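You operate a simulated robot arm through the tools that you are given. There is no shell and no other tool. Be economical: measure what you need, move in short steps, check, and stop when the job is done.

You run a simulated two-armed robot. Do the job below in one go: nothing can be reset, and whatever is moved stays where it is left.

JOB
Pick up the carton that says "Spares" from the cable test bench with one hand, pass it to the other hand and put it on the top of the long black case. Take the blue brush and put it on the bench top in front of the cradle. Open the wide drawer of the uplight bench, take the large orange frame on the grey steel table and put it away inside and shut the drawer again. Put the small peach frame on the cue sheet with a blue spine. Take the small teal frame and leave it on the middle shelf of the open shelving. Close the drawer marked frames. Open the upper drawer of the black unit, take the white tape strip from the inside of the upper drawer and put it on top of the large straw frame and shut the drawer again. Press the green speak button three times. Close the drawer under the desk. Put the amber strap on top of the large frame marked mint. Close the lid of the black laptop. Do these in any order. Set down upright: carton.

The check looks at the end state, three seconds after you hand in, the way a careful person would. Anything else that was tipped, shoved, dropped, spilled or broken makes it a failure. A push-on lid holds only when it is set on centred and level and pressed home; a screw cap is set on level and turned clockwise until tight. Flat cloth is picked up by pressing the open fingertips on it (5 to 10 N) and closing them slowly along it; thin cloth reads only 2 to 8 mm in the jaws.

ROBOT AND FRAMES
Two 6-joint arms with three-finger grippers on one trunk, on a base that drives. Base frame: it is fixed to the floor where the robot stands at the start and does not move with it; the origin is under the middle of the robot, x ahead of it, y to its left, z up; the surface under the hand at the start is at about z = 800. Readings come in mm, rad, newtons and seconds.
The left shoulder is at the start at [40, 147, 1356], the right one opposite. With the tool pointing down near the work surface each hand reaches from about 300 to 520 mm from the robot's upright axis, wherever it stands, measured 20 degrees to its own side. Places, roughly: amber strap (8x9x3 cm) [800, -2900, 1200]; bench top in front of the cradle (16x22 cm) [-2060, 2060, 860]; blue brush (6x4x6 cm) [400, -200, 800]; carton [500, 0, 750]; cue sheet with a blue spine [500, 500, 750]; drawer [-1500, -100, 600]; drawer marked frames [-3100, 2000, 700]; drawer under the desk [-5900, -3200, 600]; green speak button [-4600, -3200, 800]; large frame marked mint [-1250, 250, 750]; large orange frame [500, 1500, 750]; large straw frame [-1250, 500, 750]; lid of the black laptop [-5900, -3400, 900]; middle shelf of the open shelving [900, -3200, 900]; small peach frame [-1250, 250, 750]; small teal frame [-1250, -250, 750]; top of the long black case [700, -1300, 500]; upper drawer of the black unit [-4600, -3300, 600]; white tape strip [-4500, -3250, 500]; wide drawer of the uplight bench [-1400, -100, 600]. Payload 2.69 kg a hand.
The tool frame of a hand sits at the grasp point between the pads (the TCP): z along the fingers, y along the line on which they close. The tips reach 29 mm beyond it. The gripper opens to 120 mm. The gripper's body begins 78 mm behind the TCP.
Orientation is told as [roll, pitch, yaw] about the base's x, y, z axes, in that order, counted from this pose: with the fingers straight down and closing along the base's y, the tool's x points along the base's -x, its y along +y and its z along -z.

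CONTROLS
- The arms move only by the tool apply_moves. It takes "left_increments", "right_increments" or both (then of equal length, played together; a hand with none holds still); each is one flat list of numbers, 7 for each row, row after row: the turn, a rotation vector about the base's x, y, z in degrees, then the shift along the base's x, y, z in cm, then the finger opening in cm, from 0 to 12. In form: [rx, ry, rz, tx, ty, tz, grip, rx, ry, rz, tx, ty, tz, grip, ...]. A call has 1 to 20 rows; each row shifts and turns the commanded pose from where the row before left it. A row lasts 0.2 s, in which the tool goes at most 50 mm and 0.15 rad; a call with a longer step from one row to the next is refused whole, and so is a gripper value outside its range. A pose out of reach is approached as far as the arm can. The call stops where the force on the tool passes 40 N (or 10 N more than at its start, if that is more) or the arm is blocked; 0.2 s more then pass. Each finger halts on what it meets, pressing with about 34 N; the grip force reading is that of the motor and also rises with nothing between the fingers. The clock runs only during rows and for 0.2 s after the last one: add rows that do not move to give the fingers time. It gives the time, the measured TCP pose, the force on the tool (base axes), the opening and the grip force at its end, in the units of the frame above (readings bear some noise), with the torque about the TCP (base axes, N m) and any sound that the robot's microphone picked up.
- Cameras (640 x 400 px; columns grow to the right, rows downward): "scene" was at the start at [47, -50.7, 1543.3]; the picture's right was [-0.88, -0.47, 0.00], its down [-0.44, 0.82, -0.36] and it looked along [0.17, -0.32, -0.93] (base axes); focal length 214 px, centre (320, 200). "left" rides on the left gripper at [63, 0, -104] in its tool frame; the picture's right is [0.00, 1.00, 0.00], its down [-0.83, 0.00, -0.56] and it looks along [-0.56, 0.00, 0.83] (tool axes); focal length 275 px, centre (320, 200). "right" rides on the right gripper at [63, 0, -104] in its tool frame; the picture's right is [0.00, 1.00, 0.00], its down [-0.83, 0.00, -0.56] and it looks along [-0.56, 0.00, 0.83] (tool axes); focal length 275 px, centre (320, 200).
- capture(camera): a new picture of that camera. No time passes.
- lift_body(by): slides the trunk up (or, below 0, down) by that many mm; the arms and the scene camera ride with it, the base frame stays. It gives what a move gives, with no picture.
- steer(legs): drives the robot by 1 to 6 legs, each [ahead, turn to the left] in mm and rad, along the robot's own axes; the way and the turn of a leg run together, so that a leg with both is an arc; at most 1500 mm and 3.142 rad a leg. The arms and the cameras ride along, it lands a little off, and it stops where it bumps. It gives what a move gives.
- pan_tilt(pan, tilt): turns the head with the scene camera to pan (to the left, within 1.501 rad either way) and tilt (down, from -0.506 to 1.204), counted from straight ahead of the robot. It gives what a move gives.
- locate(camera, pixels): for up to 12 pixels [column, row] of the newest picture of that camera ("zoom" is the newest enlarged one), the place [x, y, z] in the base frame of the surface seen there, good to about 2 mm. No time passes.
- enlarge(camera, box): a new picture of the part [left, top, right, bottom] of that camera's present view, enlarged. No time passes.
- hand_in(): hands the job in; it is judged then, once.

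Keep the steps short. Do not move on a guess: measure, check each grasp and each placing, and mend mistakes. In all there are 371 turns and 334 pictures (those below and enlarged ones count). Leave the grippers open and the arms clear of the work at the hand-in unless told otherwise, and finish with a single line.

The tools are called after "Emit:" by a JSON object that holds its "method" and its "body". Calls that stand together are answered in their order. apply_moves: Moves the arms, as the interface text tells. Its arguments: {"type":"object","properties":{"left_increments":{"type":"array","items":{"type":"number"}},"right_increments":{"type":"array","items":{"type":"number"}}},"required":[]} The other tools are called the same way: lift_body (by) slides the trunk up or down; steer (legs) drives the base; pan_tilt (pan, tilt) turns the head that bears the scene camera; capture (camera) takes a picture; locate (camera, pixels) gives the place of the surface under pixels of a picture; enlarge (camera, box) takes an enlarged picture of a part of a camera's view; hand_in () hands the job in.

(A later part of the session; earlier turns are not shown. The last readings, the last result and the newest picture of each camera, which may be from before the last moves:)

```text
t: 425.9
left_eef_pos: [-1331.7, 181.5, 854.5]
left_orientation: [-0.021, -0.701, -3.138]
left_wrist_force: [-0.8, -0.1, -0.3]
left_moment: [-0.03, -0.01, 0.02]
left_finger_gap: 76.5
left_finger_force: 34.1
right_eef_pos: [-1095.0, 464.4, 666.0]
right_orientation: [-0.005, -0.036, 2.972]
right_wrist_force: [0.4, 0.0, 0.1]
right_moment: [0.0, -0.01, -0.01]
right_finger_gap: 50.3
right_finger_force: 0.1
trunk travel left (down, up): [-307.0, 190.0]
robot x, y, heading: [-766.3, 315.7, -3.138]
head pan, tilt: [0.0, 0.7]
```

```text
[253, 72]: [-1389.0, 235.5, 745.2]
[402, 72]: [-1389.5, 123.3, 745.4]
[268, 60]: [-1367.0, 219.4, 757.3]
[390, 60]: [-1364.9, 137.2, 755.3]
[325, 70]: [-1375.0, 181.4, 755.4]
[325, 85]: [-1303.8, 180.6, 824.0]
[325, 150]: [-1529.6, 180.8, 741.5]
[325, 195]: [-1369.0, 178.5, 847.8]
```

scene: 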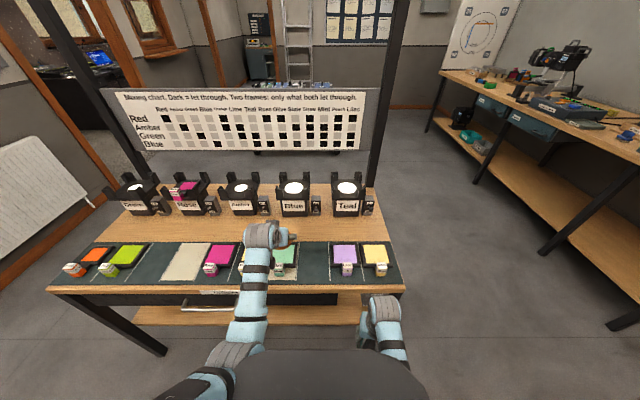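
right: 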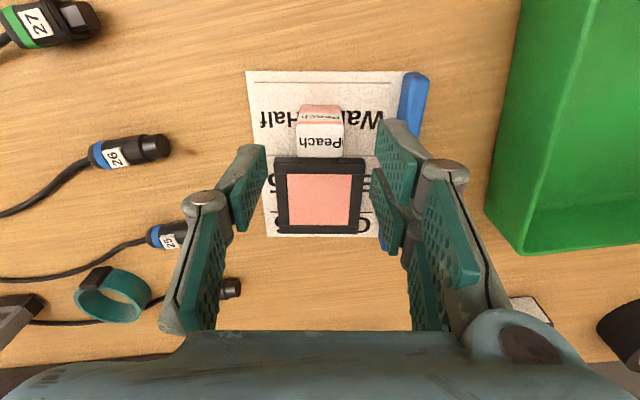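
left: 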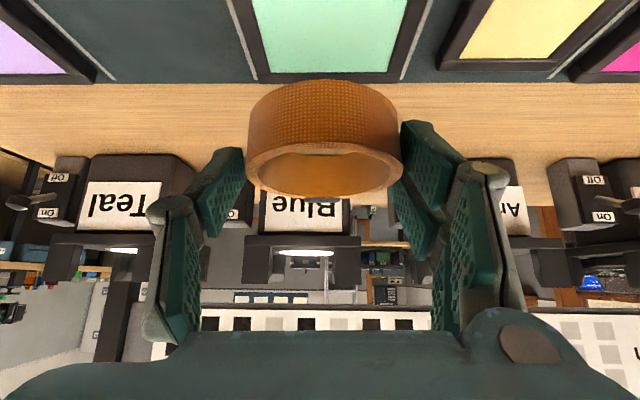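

Ring is centred over Mint (x −1337, y 180). Lower 56 mm, then in small steps.

Emit:
{"method": "lift_body", "body": {"by": -56}}

Emit:
{"method": "lift_body", "body": {"by": -5}}

Emit:
{"method": "capture", "body": {"camera": "left"}}

```text
t: 426.9
left_eef_pos: [-1332.1, 182.1, 798.8]
left_orientation: [-0.018, -0.704, -3.138]
left_wrist_force: [-0.1, 0.8, -1.3]
left_moment: [0.0, 0.0, 0.03]
left_finger_gap: 76.5
left_finger_force: 34.2
right_eef_pos: [-1095.2, 464.8, 611.1]
right_orientation: [-0.005, -0.035, 2.972]
right_wrist_force: [-0.7, 0.5, 0.2]
right_moment: [0.01, -0.03, 0.03]
right_finger_gap: 50.1
right_finger_force: 0.1
trunk travel left (down, up): [-251.0, 246.0]
robot x, y, heading: [-766.1, 314.0, -3.139]
head pan, tilt: [0.0, 0.7]
```

```text
t: 427.4
left_eef_pos: [-1333.1, 180.7, 795.1]
left_orientation: [-0.018, -0.702, -3.138]
left_wrist_force: [0.3, -0.6, -0.4]
left_moment: [0.02, 0.0, -0.01]
left_finger_gap: 76.2
left_finger_force: 34.2
right_eef_pos: [-1094.6, 464.2, 605.9]
right_orientation: [-0.004, -0.035, 2.972]
right_wrist_force: [-0.2, -0.9, 0.2]
right_moment: [-0.01, 0.0, 0.02]
right_finger_gap: 50.0
right_finger_force: 0.0
trunk travel left (down, up): [-246.0, 251.0]
robot x, y, heading: [-769.2, 313.9, -3.135]
head pan, tilt: [0.0, 0.7]
```

```text
177 pictures are left
```

left: 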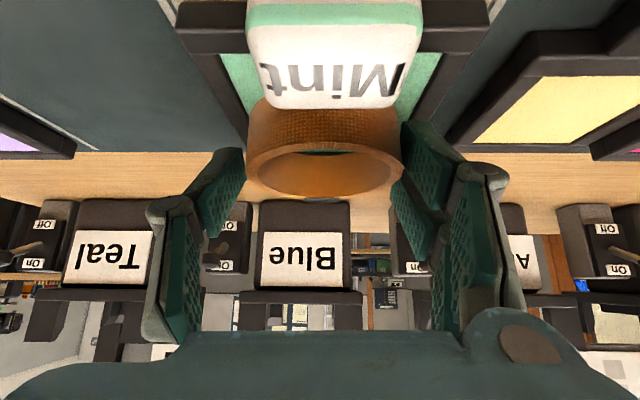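

Emit:
{"method": "lift_body", "body": {"by": -3}}

Emit:
{"method": "lift_body", "body": {"by": -2}}

```text
t: 428.0
left_eef_pos: [-1332.6, 181.7, 791.6]
left_orientation: [-0.018, -0.701, -3.139]
left_wrist_force: [0.6, -0.6, -0.5]
left_moment: [-0.02, -0.01, 0.01]
left_finger_gap: 76.5
left_finger_force: 34.0
right_eef_pos: [-1095.8, 465.1, 603.2]
right_orientation: [-0.005, -0.037, 2.973]
right_wrist_force: [-0.6, 1.2, -0.3]
right_moment: [0.01, -0.01, 0.0]
right_finger_gap: 49.7
right_finger_force: 0.1
trunk travel left (down, up): [-243.0, 254.0]
robot x, y, heading: [-766.4, 315.8, -3.141]
head pan, tilt: [0.0, 0.7]
```

```text
t: 428.5
left_eef_pos: [-1332.2, 181.5, 790.5]
left_orientation: [-0.019, -0.705, -3.138]
left_wrist_force: [-0.3, -0.3, 6.2]
left_moment: [-0.33, 0.02, -0.03]
left_finger_gap: 76.5
left_finger_force: 34.7
right_eef_pos: [-1094.5, 465.4, 601.0]
right_orientation: [-0.002, -0.038, 2.973]
right_wrist_force: [-0.3, 0.1, 0.7]
right_moment: [0.02, -0.02, -0.02]
right_finger_gap: 49.9
right_finger_force: 0.0
trunk travel left (down, up): [-241.0, 256.0]
robot x, y, heading: [-766.1, 313.8, -3.135]
head pan, tilt: [0.0, 0.7]
```

Touching. Open (9.5 cm) and rise.

Emit:
{"method": "apply_moves", "body": {"left_increments": [0, 0, 0, 0, 0, 0, 7.9, 0, 0, 0, 0, 0, 0, 8.3, 0, 0, 0, 0, 0, 0, 9, 0, 0, 0, 0, 0, 0, 9]}}

Emit:
{"method": "lift_body", "body": {"by": 90}}

Emit:
{"method": "capture", "body": {"camera": "left"}}

```text
t: 429.5
left_eef_pos: [-1333.3, 182.5, 789.4]
left_orientation: [-0.019, -0.701, -3.139]
left_wrist_force: [0.9, -0.4, -0.5]
left_moment: [-0.02, -0.03, 0.04]
left_finger_gap: 90.1
left_finger_force: 0.1
right_eef_pos: [-1094.3, 463.9, 600.7]
right_orientation: [-0.007, -0.035, 2.973]
right_wrist_force: [-0.2, -0.1, 0.9]
right_moment: [0.05, 0.02, -0.02]
right_finger_gap: 50.0
right_finger_force: 0.0
trunk travel left (down, up): [-241.0, 256.0]
robot x, y, heading: [-767.1, 311.7, -3.138]
head pan, tilt: [0.0, 0.7]
```

```text
t: 430.7
left_eef_pos: [-1332.8, 182.3, 879.0]
left_orientation: [-0.018, -0.701, -3.138]
left_wrist_force: [-0.6, 0.5, 0.0]
left_moment: [-0.01, 0.01, -0.01]
left_finger_gap: 90.0
left_finger_force: 0.0
right_eef_pos: [-1095.7, 465.1, 690.3]
right_orientation: [-0.005, -0.037, 2.971]
right_wrist_force: [-0.1, 0.3, -0.4]
right_moment: [0.02, -0.04, 0.0]
right_finger_gap: 50.0
right_finger_force: 0.1
trunk travel left (down, up): [-331.0, 166.0]
robot x, y, heading: [-769.3, 315.3, -3.134]
head pan, tilt: [0.0, 0.7]
```

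```text
176 pictures are left
```

left: 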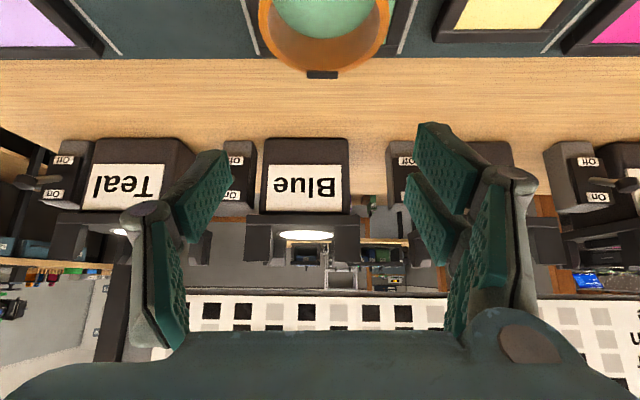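

Emit:
{"method": "steer", "body": {"legs": [[-300, 0]]}}

Emit:
{"method": "lift_body", "body": {"by": 160}}

Emit:
{"method": "enlarge", "body": {"camera": "scene", "box": [200, 190, 400, 300]}}

```text
t: 432.8
left_eef_pos: [-1034.2, 182.4, 878.7]
left_orientation: [-0.018, -0.702, -3.137]
left_wrist_force: [-0.5, -0.7, 0.1]
left_moment: [0.04, -0.01, -0.04]
left_finger_gap: 89.8
left_finger_force: 0.0
right_eef_pos: [-796.8, 465.6, 690.0]
right_orientation: [-0.005, -0.034, 2.972]
right_wrist_force: [-0.1, -0.1, 0.5]
right_moment: [-0.02, -0.02, -0.02]
right_finger_gap: 50.0
right_finger_force: 0.0
trunk travel left (down, up): [-331.0, 166.0]
robot x, y, heading: [-464.6, 315.7, -3.147]
head pan, tilt: [0.0, 0.7]
```

```text
t: 434.6
left_eef_pos: [-1034.0, 183.2, 1039.2]
left_orientation: [-0.02, -0.701, -3.14]
left_wrist_force: [0.2, -0.3, 0.3]
left_moment: [-0.02, 0.0, 0.04]
left_finger_gap: 90.2
left_finger_force: 0.0
right_eef_pos: [-798.4, 464.7, 852.5]
right_orientation: [-0.001, -0.04, 2.972]
right_wrist_force: [-0.9, -0.4, 0.8]
right_moment: [0.0, 0.02, 0.01]
right_finger_gap: 49.9
right_finger_force: 0.1
trunk travel left (down, up): [-491.0, 6.0]
robot x, y, heading: [-469.9, 312.3, -3.136]
head pan, tilt: [0.0, 0.7]
```

```text
3.20 times, centred on (300, 245) of scene
```

zoom: 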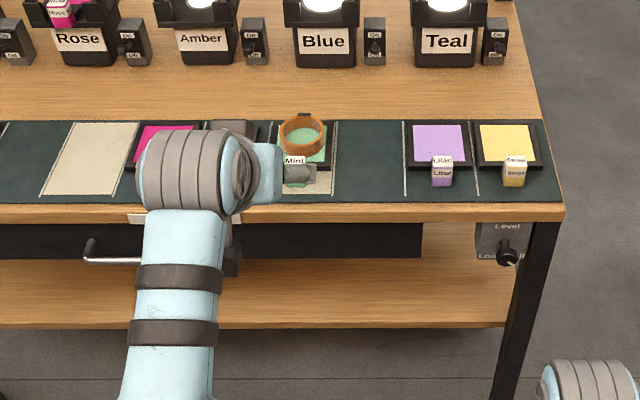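

Strap lies flat on Mint. Bring the left hand back to vertical and head for the other room: drive around and look at the doorway.

Emit:
{"method": "apply_moves", "body": {"left_increments": [0, -8, 0, 0.5, 0, -0.5, 6, 0, -8, 0, 0.5, 0, -0.5, 6, 0, -8, 0, 1, 0, -1, 6, 0, -8, 0, 1, 0, -1, 6, 0, -8, 0, 1, 0, -1, 6, 0, 0, 0, 1, 0, -1, 6, 0, 0, 0, 1, 0, -2, 6, 0, 0, 0, 0, 0, 0, 6]}}

Emit:
{"method": "steer", "body": {"legs": [[0, 1.571], [1250, 0], [0, -1.571], [1500, 0]]}}

Emit:
{"method": "pan_tilt", "body": {"pan": 0.7, "tilt": 0.3}}

Emit:
{"method": "capture", "body": {"camera": "scene"}}

```text
t: 436.4
left_eef_pos: [-974.9, 182.6, 969.4]
left_orientation: [-0.017, -0.004, -3.139]
left_wrist_force: [0.0, -0.3, -1.2]
left_moment: [0.03, -0.01, 0.0]
left_finger_gap: 59.7
left_finger_force: 0.0
right_eef_pos: [-797.1, 465.7, 851.5]
right_orientation: [-0.005, -0.039, 2.971]
right_wrist_force: [-0.2, 0.4, -0.8]
right_moment: [-0.01, 0.0, 0.02]
right_finger_gap: 49.6
right_finger_force: 0.1
trunk travel left (down, up): [-491.0, 6.0]
robot x, y, heading: [-468.5, 317.9, -3.144]
head pan, tilt: [0.0, 0.7]
```

```text
t: 457.4
left_eef_pos: [-2491.8, -1083.4, 968.1]
left_orientation: [-0.018, -0.006, -3.135]
left_wrist_force: [-0.2, 0.2, -0.6]
left_moment: [0.0, 0.03, -0.01]
left_finger_gap: 60.2
left_finger_force: 0.1
right_eef_pos: [-2314.8, -799.4, 851.1]
right_orientation: [-0.004, -0.036, 2.977]
right_wrist_force: [-0.2, 0.2, 0.8]
right_moment: [0.03, 0.03, 0.0]
right_finger_gap: 49.9
right_finger_force: 0.1
trunk travel left (down, up): [-491.0, 6.0]
robot x, y, heading: [-1985.5, -945.3, -3.131]
head pan, tilt: [0.0, 0.7]
```

```text
t: 458.5
left_eef_pos: [-2492.6, -1082.3, 970.2]
left_orientation: [-0.017, -0.003, -3.138]
left_wrist_force: [0.5, -0.4, -0.7]
left_moment: [-0.04, 0.01, -0.01]
left_finger_gap: 60.1
left_finger_force: 0.1
right_eef_pos: [-2316.6, -798.9, 850.4]
right_orientation: [-0.005, -0.037, 2.976]
right_wrist_force: [0.9, 0.6, -0.3]
right_moment: [0.03, -0.01, 0.01]
right_finger_gap: 50.3
right_finger_force: 0.0
trunk travel left (down, up): [-491.0, 6.0]
robot x, y, heading: [-1989.3, -949.1, -3.135]
head pan, tilt: [0.7, 0.3]
```

```text
174 pictures are left
```

scene: 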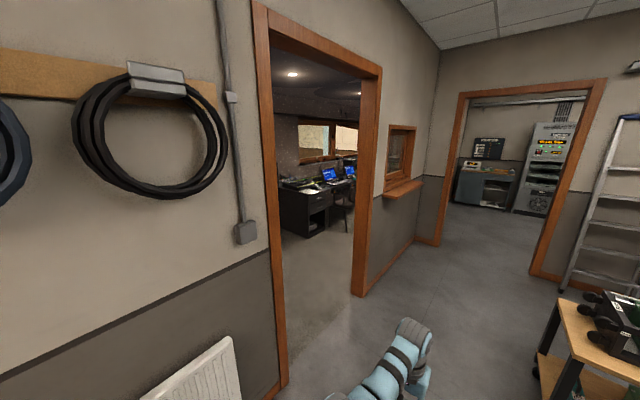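

Emit:
{"method": "locate", "body": {"camera": "scene", "pixels": [[283, 380], [357, 293], [371, 280], [290, 330], [305, 235], [330, 215], [350, 220], [330, 260], [345, 190], [308, 200]]}}

Emit:
{"method": "enlarge", "body": {"camera": "scene", "box": [270, 120, 370, 250]}}

```text
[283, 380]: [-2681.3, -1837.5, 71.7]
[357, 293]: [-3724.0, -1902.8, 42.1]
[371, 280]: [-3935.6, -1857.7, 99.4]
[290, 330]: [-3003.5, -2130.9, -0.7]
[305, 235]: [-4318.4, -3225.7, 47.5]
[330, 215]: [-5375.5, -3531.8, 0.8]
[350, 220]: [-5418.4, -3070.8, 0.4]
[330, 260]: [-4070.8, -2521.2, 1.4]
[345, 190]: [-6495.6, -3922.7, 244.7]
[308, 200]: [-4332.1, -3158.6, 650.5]
```

```text
3.08 times, centred on (320, 185) of scene
```

zoom: 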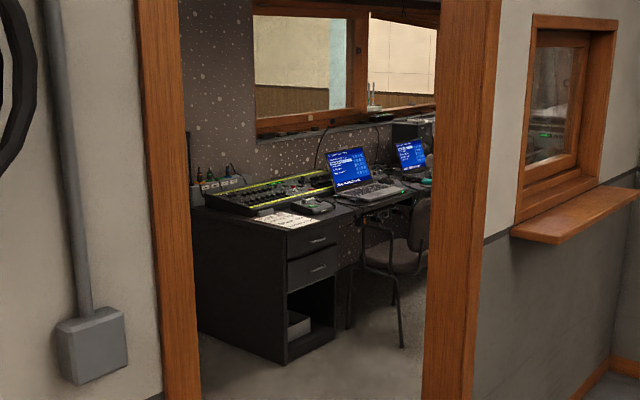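

Doorway spans x ≈ −2750…−3650 at y ≈ −1900. Drive through its middle and look.

Emit:
{"method": "steer", "body": {"legs": [[1211, 0], [0, 1.565], [1450, 0]]}}

Emit:
{"method": "pan_tilt", "body": {"pan": -0.8, "tilt": 0.5}}

Emit:
{"method": "capture", "body": {"camera": "scene"}}

```text
t: 475.2
left_eef_pos: [-3059.4, -2918.5, 970.0]
left_orientation: [-0.016, -0.005, -1.575]
left_wrist_force: [0.0, -0.4, -0.6]
left_moment: [0.0, 0.02, 0.01]
left_finger_gap: 59.9
left_finger_force: 0.0
right_eef_pos: [-3341.7, -2738.3, 850.8]
right_orientation: [-0.006, -0.036, -1.749]
right_wrist_force: [-0.3, -0.1, -0.7]
right_moment: [0.01, -0.01, -0.01]
right_finger_gap: 50.1
right_finger_force: 0.1
trunk travel left (down, up): [-491.0, 6.0]
robot x, y, heading: [-3191.0, -2408.2, -1.578]
head pan, tilt: [0.7, 0.3]
```

```text
t: 476.8
left_eef_pos: [-3060.3, -2918.1, 968.3]
left_orientation: [-0.018, -0.004, -1.576]
left_wrist_force: [0.1, -0.2, 0.2]
left_moment: [0.0, -0.01, 0.02]
left_finger_gap: 60.0
left_finger_force: 0.0
right_eef_pos: [-3341.8, -2738.4, 850.4]
right_orientation: [-0.005, -0.037, -1.747]
right_wrist_force: [0.9, -0.6, 0.4]
right_moment: [0.01, 0.01, 0.01]
right_finger_gap: 49.9
right_finger_force: 0.0
trunk travel left (down, up): [-491.0, 6.0]
robot x, y, heading: [-3185.1, -2404.3, -1.575]
head pan, tilt: [-0.799, 0.499]
```

```text
172 pictures are left
```

scene: 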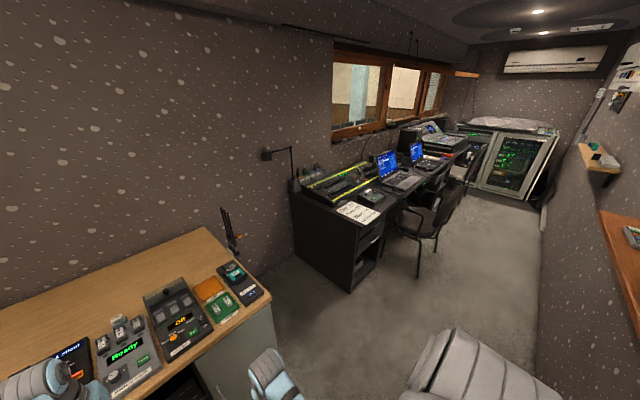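

Emit:
{"method": "enlarge", "body": {"camera": "scene", "box": [285, 130, 475, 290]}}

Emit:
{"method": "locate", "body": {"camera": "zoom", "pixels": [[300, 222], [300, 240], [310, 345], [225, 240], [220, 300], [140, 220], [205, 220], [330, 200], [380, 190], [410, 240], [440, 290], [550, 180]]}}

```text
2.50 times, centred on (380, 210) of scene
```

zoom: 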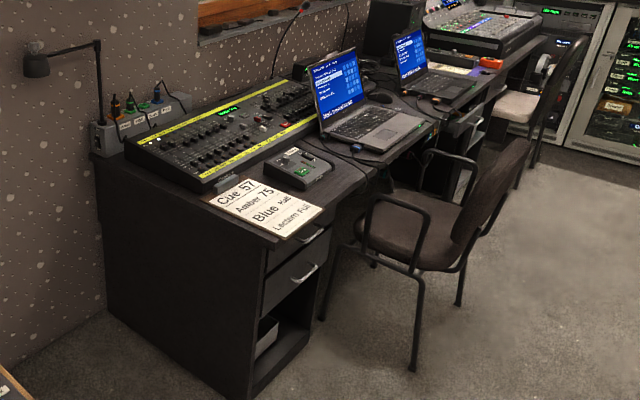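

```text
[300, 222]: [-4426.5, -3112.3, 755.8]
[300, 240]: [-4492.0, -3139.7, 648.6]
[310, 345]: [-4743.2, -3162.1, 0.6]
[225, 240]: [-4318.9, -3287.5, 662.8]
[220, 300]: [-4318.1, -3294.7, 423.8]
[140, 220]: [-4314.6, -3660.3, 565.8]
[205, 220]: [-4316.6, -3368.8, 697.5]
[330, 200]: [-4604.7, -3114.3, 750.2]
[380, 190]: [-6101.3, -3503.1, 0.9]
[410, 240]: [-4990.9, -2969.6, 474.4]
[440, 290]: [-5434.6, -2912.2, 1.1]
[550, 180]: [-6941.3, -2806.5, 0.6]
```

Emit:
{"method": "locate", "body": {"camera": "scene", "pixels": [[270, 295], [200, 230], [232, 225], [245, 280], [100, 390]]}}

Emit:
{"method": "steer", "body": {"legs": [[-150, 0], [0, -1.567], [1330, 0], [0, 1.571]]}}

Emit:
{"method": "pan_tilt", "body": {"pan": 0, "tilt": 0.6}}

Emit:
{"method": "capture", "body": {"camera": "scene"}}

```text
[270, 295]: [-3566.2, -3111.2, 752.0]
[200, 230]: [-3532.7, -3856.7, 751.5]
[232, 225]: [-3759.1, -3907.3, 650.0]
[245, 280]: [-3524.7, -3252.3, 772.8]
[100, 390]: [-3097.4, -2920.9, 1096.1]
```

```text
t: 485.0
left_eef_pos: [-4228.2, -2416.7, 1188.6]
left_orientation: [-0.22, -0.545, -3.045]
left_wrist_force: [-3.7, -1.8, -1.3]
left_moment: [0.15, -0.13, -0.1]
left_finger_gap: 59.9
left_finger_force: 0.1
right_eef_pos: [-4001.0, -2085.3, 887.2]
right_orientation: [0.118, -0.216, 2.708]
right_wrist_force: [194.1, -95.2, -0.2]
right_moment: [14.64, 27.62, -0.64]
right_finger_gap: 50.0
right_finger_force: 0.0
trunk travel left (down, up): [-491.0, 6.0]
robot x, y, heading: [-3722.2, -2270.4, 3.048]
head pan, tilt: [-0.799, 0.499]
stopped in leg 3: the force on the tool passed its limit at 157 N (the readings are from after the stop); the commanded pose is now the measured one
```

```text
t: 486.1
left_eef_pos: [-4230.0, -2411.7, 1192.6]
left_orientation: [-0.219, -0.546, -3.05]
left_wrist_force: [0.4, -0.2, 0.1]
left_moment: [-0.02, -0.02, -0.01]
left_finger_gap: 60.3
left_finger_force: 0.0
right_eef_pos: [-4001.6, -2078.2, 885.6]
right_orientation: [0.118, -0.22, 2.704]
right_wrist_force: [120.4, -79.1, -74.9]
right_moment: [12.36, 17.36, -0.36]
right_finger_gap: 49.9
right_finger_force: 0.2
trunk travel left (down, up): [-491.0, 6.0]
robot x, y, heading: [-3721.2, -2269.8, 3.044]
head pan, tilt: [0.0, 0.6]
```

```text
170 pictures are left
```

scene: 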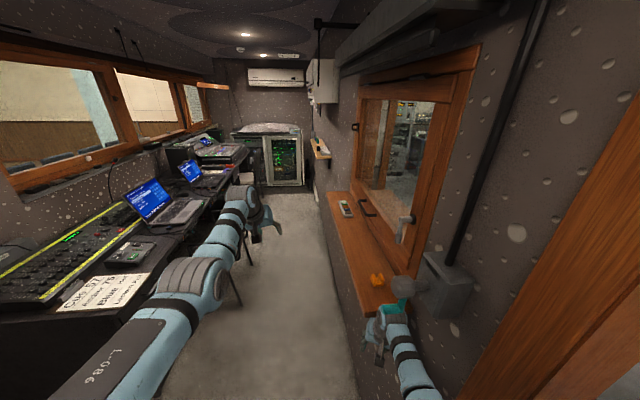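

I bumped the wall ledge with the right hand. Look before backing off.

Emit:
{"method": "enlarge", "body": {"camera": "scene", "box": [320, 180, 480, 400]}}

Emit:
{"method": "locate", "body": {"camera": "scene", "pixels": [[345, 215], [400, 288], [375, 280], [445, 285], [358, 300], [385, 310], [340, 260]]}}

```text
1.82 times, centred on (400, 290) of scene
```

zoom: 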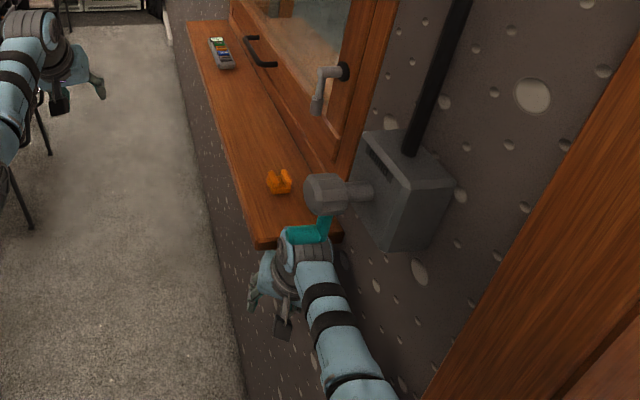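

```text
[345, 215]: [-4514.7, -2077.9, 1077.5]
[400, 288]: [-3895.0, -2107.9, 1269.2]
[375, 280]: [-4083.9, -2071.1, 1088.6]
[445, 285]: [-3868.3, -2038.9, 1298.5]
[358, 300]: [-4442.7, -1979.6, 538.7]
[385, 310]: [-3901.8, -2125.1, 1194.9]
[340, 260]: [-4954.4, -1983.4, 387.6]
```

Emit:
{"method": "steer", "body": {"legs": [[-120, 0]]}}

Emit:
{"method": "capture", "body": {"camera": "scene"}}

Emit:
{"method": "enlarge", "body": {"camera": "scene", "box": [320, 180, 480, 400]}}

```text
t: 486.9
left_eef_pos: [-4253.3, -2386.9, 1331.0]
left_orientation: [-0.191, -0.881, 3.068]
left_wrist_force: [1.8, -0.1, 1.6]
left_moment: [-0.14, -0.11, 0.06]
left_finger_gap: 59.8
left_finger_force: 0.1
right_eef_pos: [-4021.0, -2050.3, 883.9]
right_orientation: [0.21, -0.308, 2.602]
right_wrist_force: [117.1, -75.1, -67.9]
right_moment: [10.99, 18.69, -2.21]
right_finger_gap: 49.9
right_finger_force: 0.1
trunk travel left (down, up): [-491.0, 6.0]
robot x, y, heading: [-3706.1, -2271.6, 3.003]
head pan, tilt: [0.0, 0.6]
stopped in leg 1: the robot was blocked; the commanded pose is now the measured one
```

```text
168 pictures are left
```

scene: 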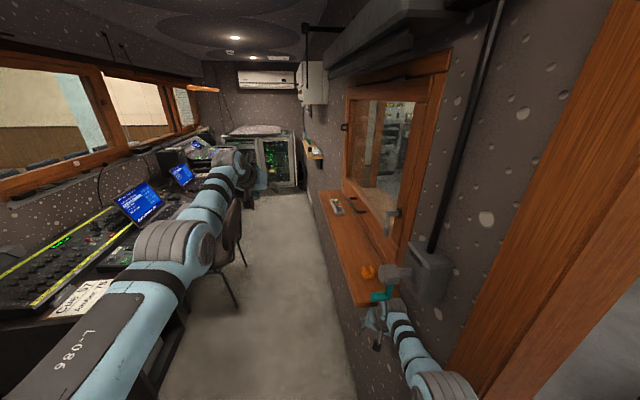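

```text
1.82 times, centred on (400, 290) of scene
```

zoom: 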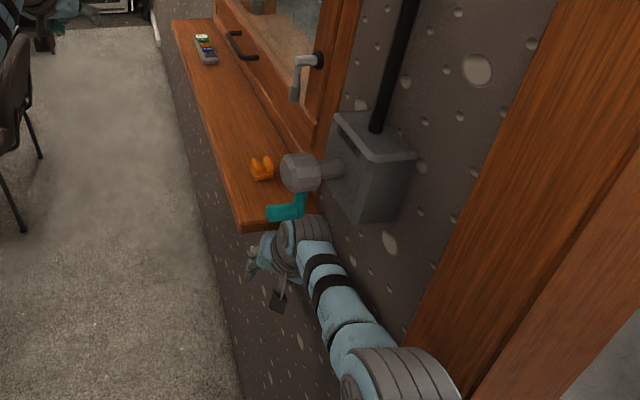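

Right arm is pressed against the wall. Turn left gently to swing it away.

Emit:
{"method": "steer", "body": {"legs": [[0, 0.15]]}}

```text
t: 487.6
left_eef_pos: [-4264.9, -2372.9, 1470.8]
left_orientation: [0.154, -1.192, 2.636]
left_wrist_force: [-0.2, 1.3, -0.2]
left_moment: [-0.02, 0.05, 0.11]
left_finger_gap: 60.0
left_finger_force: 0.0
right_eef_pos: [-4039.0, -2052.7, 874.2]
right_orientation: [0.281, -0.369, 2.581]
right_wrist_force: [120.3, -67.1, -65.2]
right_moment: [10.13, 21.41, -3.81]
right_finger_gap: 50.0
right_finger_force: 0.0
trunk travel left (down, up): [-491.0, 6.0]
robot x, y, heading: [-3694.5, -2277.6, 2.991]
head pan, tilt: [0.0, 0.6]
stopped in leg 1: the robot was blocked; the commanded pose is now the measured one
```

Free the right hand with the arm itself: move it along the force (+x, −y, −z).

Emit:
{"method": "apply_moves", "body": {"right_increments": [0, 0, 0, 1, -1, -1, 5, 0, 0, 0, 1.5, -1.5, -1, 5, 0, 0, 0, 2, -2, -1, 5, 0, 0, 0, 2, -2, 0, 5, 0, 0, 0, 0, 0, 0, 5]}}

Emit:
{"method": "capture", "body": {"camera": "scene"}}

```text
t: 487.9
left_eef_pos: [-4263.6, -2364.0, 1508.0]
left_orientation: [0.432, -1.285, 2.327]
left_wrist_force: [6.0, -0.9, 20.4]
left_moment: [-0.74, -1.56, 0.04]
left_finger_gap: 59.5
left_finger_force: 0.1
right_eef_pos: [-4041.0, -2049.9, 875.6]
right_orientation: [0.289, -0.38, 2.561]
right_wrist_force: [102.6, -34.1, -89.2]
right_moment: [4.78, 19.04, -2.28]
right_finger_gap: 50.4
right_finger_force: 0.1
trunk travel left (down, up): [-491.0, 6.0]
robot x, y, heading: [-3693.4, -2271.8, 2.985]
head pan, tilt: [0.0, 0.6]
stopped in row 1 (left hand): the arm was blocked; the commanded pose is now the measured one
```

```text
166 pictures are left
```

scene: 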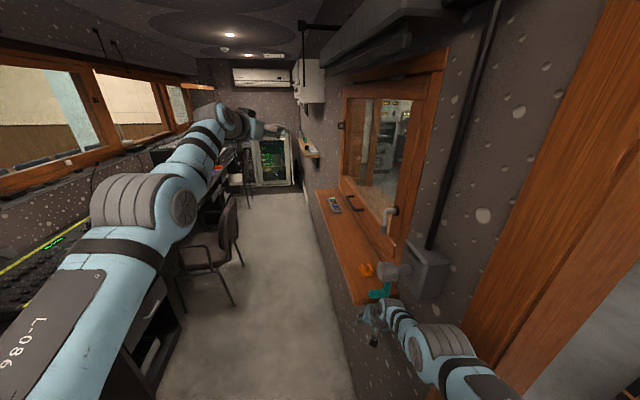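

The left arm has drifted up. Command only the left arm down a little to see if it responds.

Emit:
{"method": "apply_moves", "body": {"left_increments": [0, 0, 0, 0, 0, -2, 6, 0, 0, 0, 0, 0, -2, 6, 0, 0, 0, 0, 0, -2, 6]}}

```text
t: 488.3
left_eef_pos: [-4314.1, -2339.4, 1393.8]
left_orientation: [0.319, -1.196, 2.402]
left_wrist_force: [2.2, 0.4, -33.3]
left_moment: [1.25, 2.7, 0.15]
left_finger_gap: 59.8
left_finger_force: 0.2
right_eef_pos: [-3991.1, -2036.1, 808.8]
right_orientation: [0.159, -0.188, 2.55]
right_wrist_force: [4.8, 0.3, 0.0]
right_moment: [-0.09, 0.46, 0.0]
right_finger_gap: 49.9
right_finger_force: 0.0
trunk travel left (down, up): [-491.0, 6.0]
robot x, y, heading: [-3691.5, -2275.4, 2.989]
head pan, tilt: [0.0, 0.6]
stopped in row 1 (right hand): the arm was blocked; the commanded pose is now the measured one
```

The right hand came free. Move it away from the wall and lower the left.

Emit:
{"method": "apply_moves", "body": {"right_increments": [0, 0, 0, 1, -1, 0, 5, 0, 0, 0, 1, -1.5, 0, 5, 0, 0, 0, 1, -2, 0, 5, 0, 0, 0, 0, -2, 0, 5, 0, 0, 0, 0, 0, 0, 5], "left_increments": [0, 0, 0, 0, 0, -1, 6, 0, 0, 0, 0, 0, -1, 6, 0, 0, 0, 0, 0, -1, 6, 0, 0, 0, 0, 0, -1, 6, 0, 0, 0, 0, 0, 0, 6]}}

Emit:
{"method": "capture", "body": {"camera": "scene"}}

```text
t: 488.6
left_eef_pos: [-4451.2, -2316.4, 1349.8]
left_orientation: [0.277, -1.163, 2.426]
left_wrist_force: [-3.0, 1.6, 5.6]
left_moment: [-0.29, -0.5, 0.02]
left_finger_gap: 60.0
left_finger_force: 0.1
right_eef_pos: [-4040.1, -2033.0, 742.2]
right_orientation: [0.088, -0.033, 2.556]
right_wrist_force: [8.0, -6.9, -7.7]
right_moment: [0.62, 0.8, -0.13]
right_finger_gap: 50.2
right_finger_force: 0.1
right hand out of reach, approached as far as the arm can: row 1
trunk travel left (down, up): [-491.0, 6.0]
robot x, y, heading: [-3688.3, -2277.9, 2.974]
head pan, tilt: [0.0, 0.6]
stopped in row 1 (left hand): the arm was blocked; the commanded pose is now the measured one
```

```text
165 pictures are left
```

scene: 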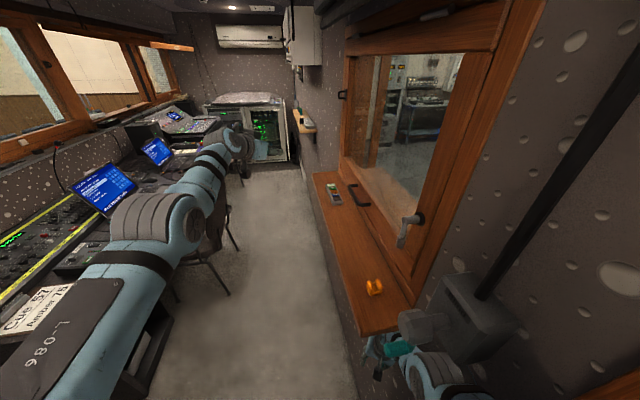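

The view shifted; let things settle with both arms holding still.

Emit:
{"method": "apply_moves", "body": {"right_increments": [0, 0, 0, 0, 0, 0, 5, 0, 0, 0, 0, 0, 0, 5, 0, 0, 0, 0, 0, 0, 5], "left_increments": [0, 0, 0, 0, 0, 0, 6, 0, 0, 0, 0, 0, 0, 6, 0, 0, 0, 0, 0, 0, 6]}}

Emit:
{"method": "capture", "body": {"camera": "scene"}}

```text
t: 489.6
left_eef_pos: [-4449.3, -2314.3, 1416.2]
left_orientation: [0.452, -1.246, 2.256]
left_wrist_force: [-0.9, -0.4, -0.4]
left_moment: [0.03, 0.04, -0.13]
left_finger_gap: 59.5
left_finger_force: 0.0
right_eef_pos: [-4039.6, -2033.0, 737.2]
right_orientation: [0.1, -0.065, 2.561]
right_wrist_force: [-2.5, -0.3, -2.4]
right_moment: [-0.06, -0.15, -0.01]
right_finger_gap: 50.1
right_finger_force: 0.1
trunk travel left (down, up): [-491.0, 6.0]
robot x, y, heading: [-3692.1, -2277.3, 2.986]
head pan, tilt: [0.0, 0.6]
stopped in row 3 (left hand): the arm was blocked; the commanded pose is now the measured one
```

```text
164 pictures are left
```

scene: 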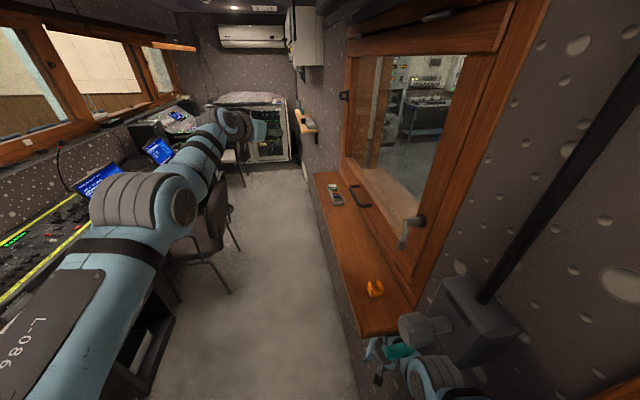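

Emit:
{"method": "locate", "body": {"camera": "scene", "pixels": [[412, 325], [375, 288], [333, 193], [400, 350], [365, 345], [420, 375], [320, 215]]}}

Emit:
{"method": "enlarge", "body": {"camera": "scene", "box": [330, 270, 510, 400]}}

Emit:
{"method": "capture", "body": {"camera": "right"}}

```text
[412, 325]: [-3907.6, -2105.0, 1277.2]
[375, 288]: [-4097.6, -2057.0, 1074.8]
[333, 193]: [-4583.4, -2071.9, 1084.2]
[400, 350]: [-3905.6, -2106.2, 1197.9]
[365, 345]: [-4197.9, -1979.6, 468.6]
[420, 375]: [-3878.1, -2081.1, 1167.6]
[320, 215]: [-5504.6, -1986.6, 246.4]
```

```text
3.08 times, centred on (420, 335) of scene
```

zoom: 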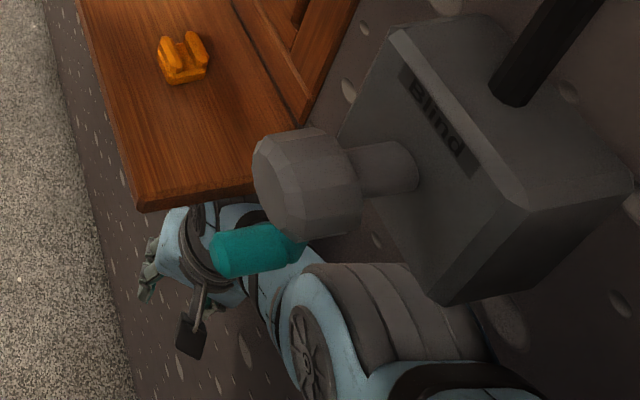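

```text
162 pictures are left
```

right: 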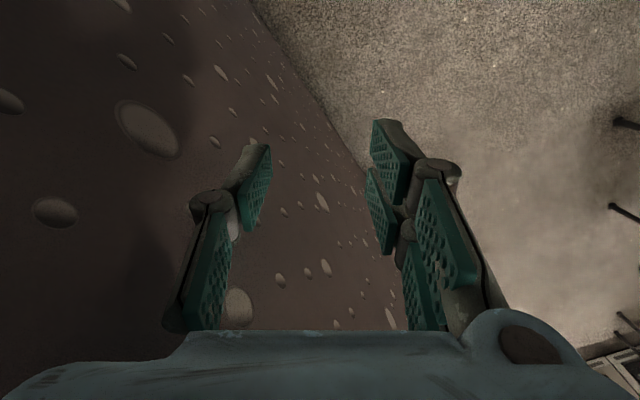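

The base is where it reports. The left arm ended stretched out forward and high; retract it back and down in small rows, right hand away from the wall.

Emit:
{"method": "apply_moves", "body": {"left_increments": [0, 0, 0, 3, 0, 0, 6, 0, 0, 0, 3, 0, 0, 6, 0, 0, 0, 3, 0, 0, 6]}}

Emit:
{"method": "capture", "body": {"camera": "scene"}}

```text
t: 490.6
left_eef_pos: [-4444.1, -2306.3, 1427.7]
left_orientation: [0.445, -1.242, 2.265]
left_wrist_force: [-0.9, 0.2, 0.6]
left_moment: [0.03, -0.02, -0.05]
left_finger_gap: 60.1
left_finger_force: 0.1
left hand out of reach, approached as far as the arm can: row 1, 2, 3
right_eef_pos: [-4041.7, -2032.6, 735.6]
right_orientation: [0.1, -0.065, 2.557]
right_wrist_force: [-1.6, -0.1, -2.4]
right_moment: [-0.05, -0.07, 0.01]
right_finger_gap: 50.1
right_finger_force: 0.1
trunk travel left (down, up): [-491.0, 6.0]
robot x, y, heading: [-3689.6, -2279.0, 2.991]
head pan, tilt: [0.0, 0.6]
stopped in row 3 (left hand): the arm was blocked; the commanded pose is now the measured one
```

```text
161 pictures are left
```

scene: 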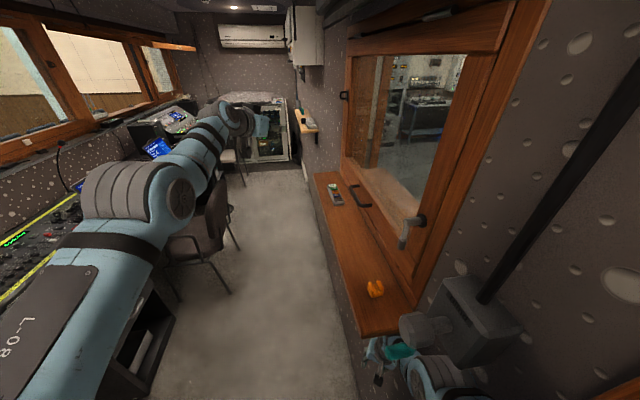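

Emit:
{"method": "apply_moves", "body": {"left_increments": [0, 0, 0, 0, 0, -3, 6, 0, 0, 0, 0, 0, -3, 6, 0, 0, 0, 0, 0, -3, 6, 0, 0, 0, 0, 0, -3, 6]}}

```text
t: 491.8
left_eef_pos: [-4460.2, -2304.5, 1308.2]
left_orientation: [0.444, -1.241, 2.264]
left_wrist_force: [-0.4, -0.1, 0.6]
left_moment: [-0.03, 0.0, -0.04]
left_finger_gap: 59.9
left_finger_force: 0.0
left hand out of reach, approached as far as the arm can: row 1, 2, 4
right_eef_pos: [-4041.8, -2033.0, 734.7]
right_orientation: [0.099, -0.065, 2.559]
right_wrist_force: [-5.2, 1.9, 0.3]
right_moment: [-0.04, -0.39, 0.01]
right_finger_gap: 50.2
right_finger_force: 0.1
trunk travel left (down, up): [-491.0, 6.0]
robot x, y, heading: [-3687.6, -2280.5, 2.989]
head pan, tilt: [0.0, 0.6]
stopped in row 4 (left hand): the arm was blocked; the commanded pose is now the measured one
```

It responds. Rotate the left hand back to pointing down while drawing it in.

Emit:
{"method": "apply_moves", "body": {"left_increments": [-3.2, -7.4, 0, 0.5, 0, -3, 6, -3.2, -7.4, 0, 0.8, 0, -3, 6, -3.2, -7.4, 0, 1.5, 0, -3, 6, -3.2, -7.4, 0, 2, 0, -3, 6, -3.2, -7.4, 0, 2, 0, -3, 6, -3.2, -7.4, 0, 2.5, 0, -3, 6, -3.2, -7.4, 0, 2.5, 0, -2, 6, -3.2, -7.4, 0, 2.5, 0, -2, 6, -3.2, -7.4, 0, 2.5, 0, -1, 6, 0, 0, 0, 0, 0, 0, 6]}}

Emit:
{"method": "capture", "body": {"camera": "scene"}}

```text
t: 494.0
left_eef_pos: [-4249.9, -2326.3, 1078.4]
left_orientation: [0.003, -0.008, 2.593]
left_wrist_force: [0.1, 0.3, -0.1]
left_moment: [0.01, -0.02, -0.03]
left_finger_gap: 60.0
left_finger_force: 0.0
left hand out of reach, approached as far as the arm can: row 1, 2, 3, 5, 6, 7, 8, 9
right_eef_pos: [-4042.7, -2033.3, 735.7]
right_orientation: [0.1, -0.064, 2.56]
right_wrist_force: [0.0, -0.5, -0.5]
right_moment: [-0.02, 0.0, 0.01]
right_finger_gap: 50.2
right_finger_force: 0.2
trunk travel left (down, up): [-491.0, 6.0]
robot x, y, heading: [-3689.5, -2275.3, 2.988]
head pan, tilt: [0.0, 0.6]
```

```text
160 pictures are left
```

scene: 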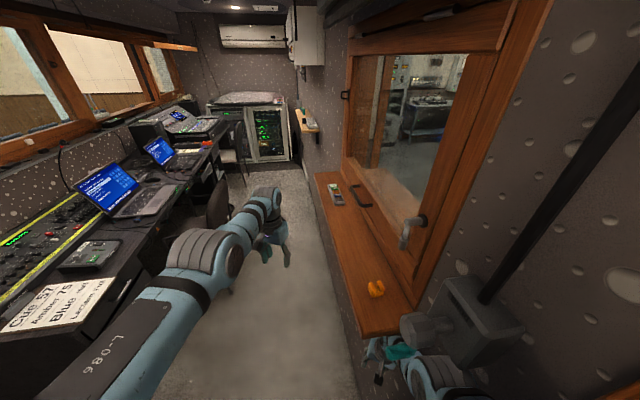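

Now bring the right hand away from the wall (−y).

Emit:
{"method": "apply_moves", "body": {"right_increments": [0, 0, 0, 0.3, -1, 0, 5, 0, 0, 0, 0.3, -2, 0, 5, 0, 0, 0, 0, -2, 0, 5, 0, 0, 0, 0, -2, 0, 5, 0, 0, 0, 0, -2, 0, 5, 0, 0, 0, 0, 0, 0, 5]}}

Emit:
{"method": "capture", "body": {"camera": "scene"}}

```text
t: 495.4
left_eef_pos: [-4263.7, -2335.7, 1071.9]
left_orientation: [-0.012, -0.005, 2.593]
left_wrist_force: [-1.0, -0.6, -0.8]
left_moment: [0.03, -0.04, -0.03]
left_finger_gap: 60.2
left_finger_force: 0.0
right_eef_pos: [-4039.0, -2127.2, 732.4]
right_orientation: [0.077, -0.05, 2.558]
right_wrist_force: [0.7, -0.9, -0.8]
right_moment: [0.06, 0.09, 0.02]
right_finger_gap: 49.8
right_finger_force: 0.0
trunk travel left (down, up): [-491.0, 6.0]
robot x, y, heading: [-3689.8, -2278.5, 2.987]
head pan, tilt: [0.0, 0.6]
```

```text
159 pictures are left
```

scene: 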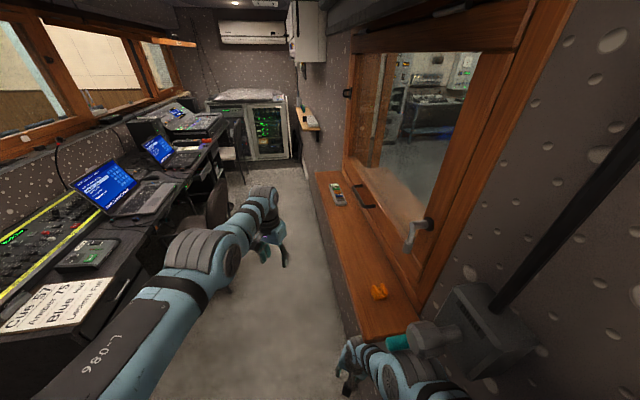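

Right hand is free. Turn left, away from the wall, and advance to stand before the black unit.

Emit:
{"method": "steer", "body": {"legs": [[0, 0.45]]}}

Emit:
{"method": "capture", "body": {"camera": "scene"}}

```text
t: 497.0
left_eef_pos: [-4201.1, -2536.3, 1070.8]
left_orientation: [-0.004, 0.001, 2.972]
left_wrist_force: [-0.4, 0.8, 0.0]
left_moment: [-0.08, -0.04, 0.03]
left_finger_gap: 60.3
left_finger_force: 0.0
right_eef_pos: [-4069.6, -2263.9, 730.8]
right_orientation: [0.089, -0.051, 2.943]
right_wrist_force: [0.5, 1.2, 0.7]
right_moment: [-0.02, -0.03, -0.01]
right_finger_gap: 49.9
right_finger_force: 0.1
trunk travel left (down, up): [-491.0, 6.0]
robot x, y, heading: [-3690.3, -2275.6, -2.925]
head pan, tilt: [0.0, 0.6]
stopped in leg 1: the robot was blocked; the commanded pose is now the measured one
```

```text
158 pictures are left
```

scene: 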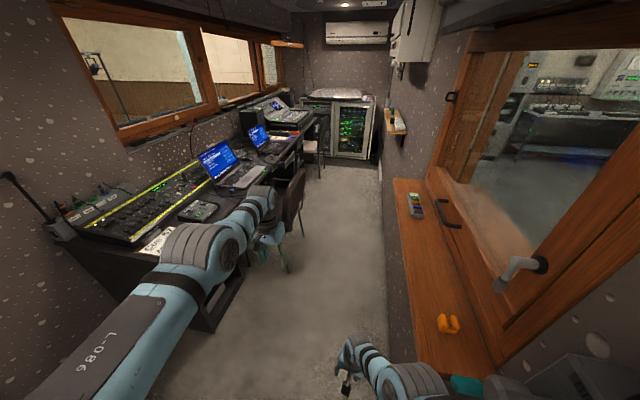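

Something still hooks: the right upper arm is by the blind's crank (z≈1200). Lower the trunk to slip beneath it.

Emit:
{"method": "lift_body", "body": {"by": -330}}

Emit:
{"method": "capture", "body": {"camera": "scene"}}

```text
t: 500.2
left_eef_pos: [-4206.0, -2540.7, 738.9]
left_orientation: [-0.006, 0.004, 2.976]
left_wrist_force: [-0.6, -0.2, -0.3]
left_moment: [0.0, 0.01, 0.03]
left_finger_gap: 59.9
left_finger_force: 0.0
right_eef_pos: [-4076.1, -2267.3, 398.5]
right_orientation: [0.086, -0.05, 2.945]
right_wrist_force: [0.6, -0.4, -0.2]
right_moment: [-0.01, 0.01, 0.0]
right_finger_gap: 50.0
right_finger_force: 0.1
trunk travel left (down, up): [-161.0, 336.0]
robot x, y, heading: [-3692.6, -2277.2, -2.923]
head pan, tilt: [0.0, 0.6]
```

```text
157 pictures are left
```

scene: 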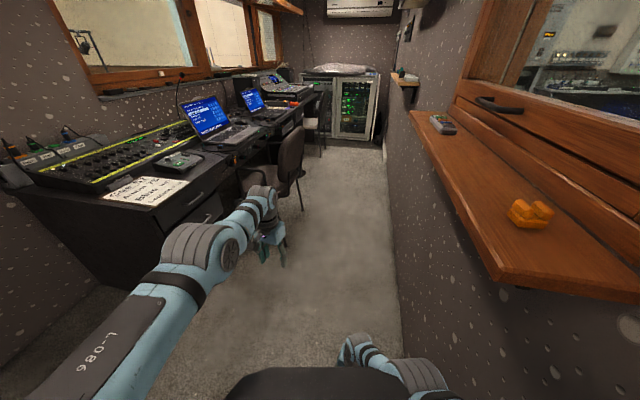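

Now turn left and move diagonally away from the wall.

Emit:
{"method": "steer", "body": {"legs": [[0, 0.5], [220, 0]]}}

Emit:
{"method": "capture", "body": {"camera": "scene"}}

```text
t: 503.3
left_eef_pos: [-4183.5, -2901.2, 740.1]
left_orientation: [-0.008, 0.007, -2.807]
left_wrist_force: [-0.3, 0.7, -0.1]
left_moment: [-0.01, 0.01, -0.02]
left_finger_gap: 60.0
left_finger_force: 0.1
right_eef_pos: [-4200.9, -2599.3, 398.8]
right_orientation: [0.085, -0.048, -2.84]
right_wrist_force: [0.8, -0.5, 0.6]
right_moment: [-0.01, 0.03, 0.01]
right_finger_gap: 50.3
right_finger_force: 0.1
trunk travel left (down, up): [-161.0, 336.0]
robot x, y, heading: [-3855.5, -2423.1, -2.427]
head pan, tilt: [0.0, 0.6]
```

```text
156 pictures are left
```

scene: 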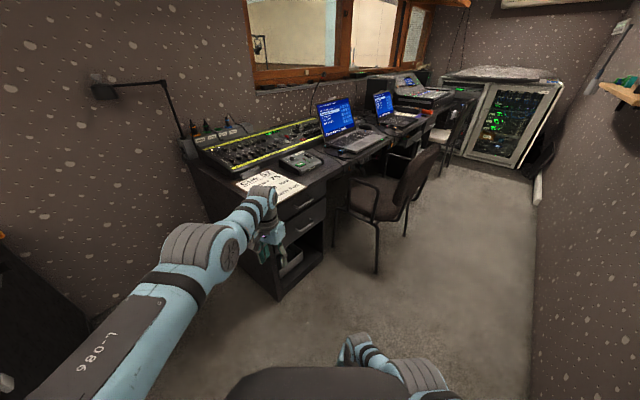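

Clear of the wall. Raise the trunk and study the desk area.

Emit:
{"method": "lift_body", "body": {"by": 330}}

Emit:
{"method": "capture", "body": {"camera": "scene"}}

Emit:
{"method": "enlarge", "body": {"camera": "scene", "box": [180, 110, 480, 300]}}

```text
t: 506.6
left_eef_pos: [-4183.3, -2900.7, 1067.9]
left_orientation: [-0.008, 0.008, -2.808]
left_wrist_force: [0.6, -1.4, 1.1]
left_moment: [-0.01, 0.01, 0.0]
left_finger_gap: 60.1
left_finger_force: 0.0
right_eef_pos: [-4200.4, -2599.1, 728.8]
right_orientation: [0.086, -0.048, -2.841]
right_wrist_force: [-0.5, 0.9, 0.4]
right_moment: [0.0, 0.02, 0.02]
right_finger_gap: 50.3
right_finger_force: 0.0
trunk travel left (down, up): [-491.0, 6.0]
robot x, y, heading: [-3855.9, -2425.1, -2.426]
head pan, tilt: [0.0, 0.6]
```

```text
155 pictures are left
```

scene: 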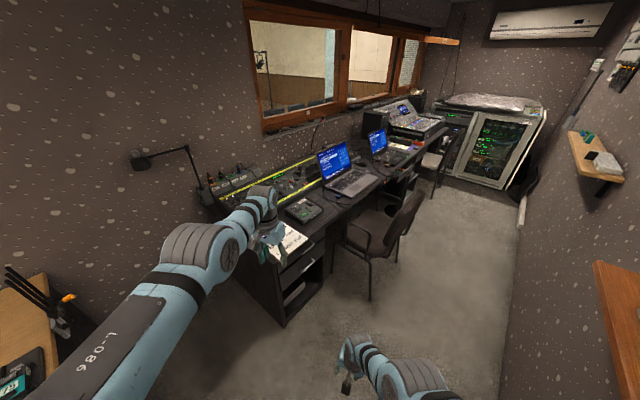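

```text
2.11 times, centred on (330, 205) of scene
```

zoom: 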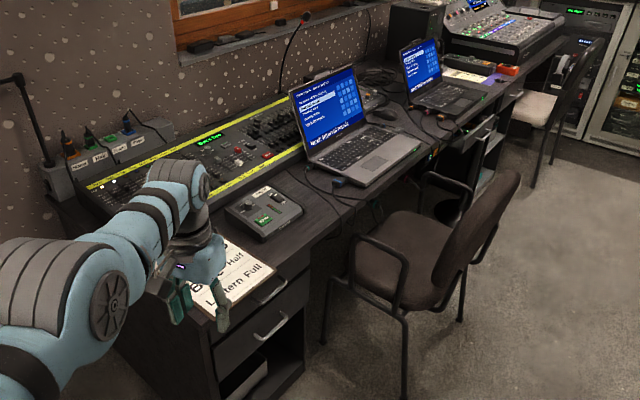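

Emit:
{"method": "locate", "body": {"camera": "zoom", "pixels": [[264, 220], [250, 210], [445, 95], [422, 60], [485, 130], [470, 165], [405, 310], [375, 240], [445, 290], [500, 180], [450, 182], [552, 100]]}}

```text
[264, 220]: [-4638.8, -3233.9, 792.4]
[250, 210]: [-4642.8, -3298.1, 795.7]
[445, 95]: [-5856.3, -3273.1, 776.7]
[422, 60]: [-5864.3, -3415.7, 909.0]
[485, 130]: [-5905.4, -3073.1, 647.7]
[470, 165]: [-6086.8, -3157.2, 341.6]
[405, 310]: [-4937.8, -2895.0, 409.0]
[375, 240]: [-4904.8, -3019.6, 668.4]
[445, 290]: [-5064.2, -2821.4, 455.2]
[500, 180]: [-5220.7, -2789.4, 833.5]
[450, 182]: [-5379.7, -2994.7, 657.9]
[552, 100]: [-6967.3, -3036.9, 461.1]
```

Emit:
{"method": "locate", "body": {"camera": "scene", "pixels": [[190, 245], [165, 240], [215, 290], [415, 375], [440, 380], [445, 395], [350, 345], [598, 275], [580, 150], [620, 165]]}}

```text
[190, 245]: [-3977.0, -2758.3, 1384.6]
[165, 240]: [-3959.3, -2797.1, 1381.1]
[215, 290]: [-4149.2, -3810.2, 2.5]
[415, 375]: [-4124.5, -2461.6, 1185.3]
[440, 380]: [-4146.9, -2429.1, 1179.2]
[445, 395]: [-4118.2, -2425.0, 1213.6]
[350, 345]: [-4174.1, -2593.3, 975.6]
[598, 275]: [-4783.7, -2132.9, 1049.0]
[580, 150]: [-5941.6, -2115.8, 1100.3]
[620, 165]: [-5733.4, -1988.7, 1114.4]
```

Elbows are only ~215 mm out, so the corridor centre y≈−2450 is safe. Level and raise the right hand, then go to the black unit.

Emit:
{"method": "apply_moves", "body": {"right_increments": [5.5, -1.2, 0, -0.5, -0.4, 2.5, 5, 0, 0, 8, -1, -1, 2.5, 5, 0, 0, 8, -1, -1, 2.5, 5, 0, 0, 8, -1, -1, 2.5, 5, 0, 0, 0, -1, -1, 2.5, 5, 0, 0, 0, -1, -1, 2.5, 5, 0, 0, 0, -1, -1, 2.5, 5, 0, 0, 0, 0, 0, 2, 5, 0, 0, 0, 0, 0, 0, 5]}}

Emit:
{"method": "steer", "body": {"legs": [[0, -0.442], [640, 0], [0, 1.297]]}}

Emit:
{"method": "pan_tilt", "body": {"pan": 0, "tilt": 0.8}}

Emit:
{"method": "capture", "body": {"camera": "scene"}}

```text
t: 508.6
left_eef_pos: [-4184.3, -2901.1, 1067.6]
left_orientation: [-0.008, 0.005, -2.809]
left_wrist_force: [-0.1, 0.2, 0.1]
left_moment: [-0.01, -0.01, 0.0]
left_finger_gap: 59.9
left_finger_force: 0.1
right_eef_pos: [-4281.0, -2686.7, 902.4]
right_orientation: [0.001, 0.003, -2.419]
right_wrist_force: [0.1, 0.2, 0.0]
right_moment: [0.0, 0.0, -0.01]
right_finger_gap: 50.1
right_finger_force: 0.0
right hand out of reach, approached as far as the arm can: row 2, 3, 4, 5, 7, 8
trunk travel left (down, up): [-491.0, 6.0]
robot x, y, heading: [-3852.9, -2423.1, -2.427]
head pan, tilt: [0.0, 0.6]
```

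```text
t: 516.6
left_eef_pos: [-4325.2, -3156.2, 1069.0]
left_orientation: [-0.007, 0.007, -1.952]
left_wrist_force: [-0.3, -0.5, 0.1]
left_moment: [0.01, 0.0, -0.01]
left_finger_gap: 60.0
left_finger_force: 0.1
right_eef_pos: [-4549.4, -3091.3, 901.3]
right_orientation: [0.002, 0.001, -1.561]
right_wrist_force: [0.5, 0.2, -0.2]
right_moment: [0.03, 0.02, 0.0]
right_finger_gap: 50.2
right_finger_force: 0.1
trunk travel left (down, up): [-491.0, 6.0]
robot x, y, heading: [-4472.8, -2593.4, -1.57]
head pan, tilt: [0.0, 0.6]
```

```text
t: 517.4
left_eef_pos: [-4324.4, -3156.6, 1067.0]
left_orientation: [-0.008, 0.008, -1.951]
left_wrist_force: [-0.3, -0.7, 0.5]
left_moment: [-0.01, 0.02, 0.0]
left_finger_gap: 60.1
left_finger_force: 0.1
right_eef_pos: [-4550.4, -3091.1, 901.3]
right_orientation: [0.001, 0.001, -1.562]
right_wrist_force: [-0.2, 0.2, 0.0]
right_moment: [-0.01, -0.01, 0.01]
right_finger_gap: 49.8
right_finger_force: 0.1
trunk travel left (down, up): [-491.0, 6.0]
robot x, y, heading: [-4475.6, -2596.5, -1.57]
head pan, tilt: [0.0, 0.799]
```

```text
153 pictures are left
```

scene: 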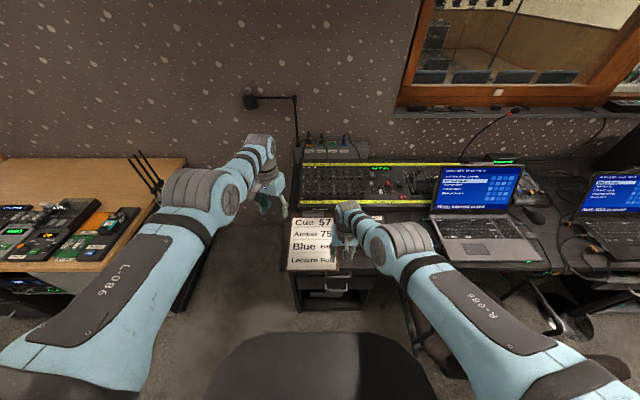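

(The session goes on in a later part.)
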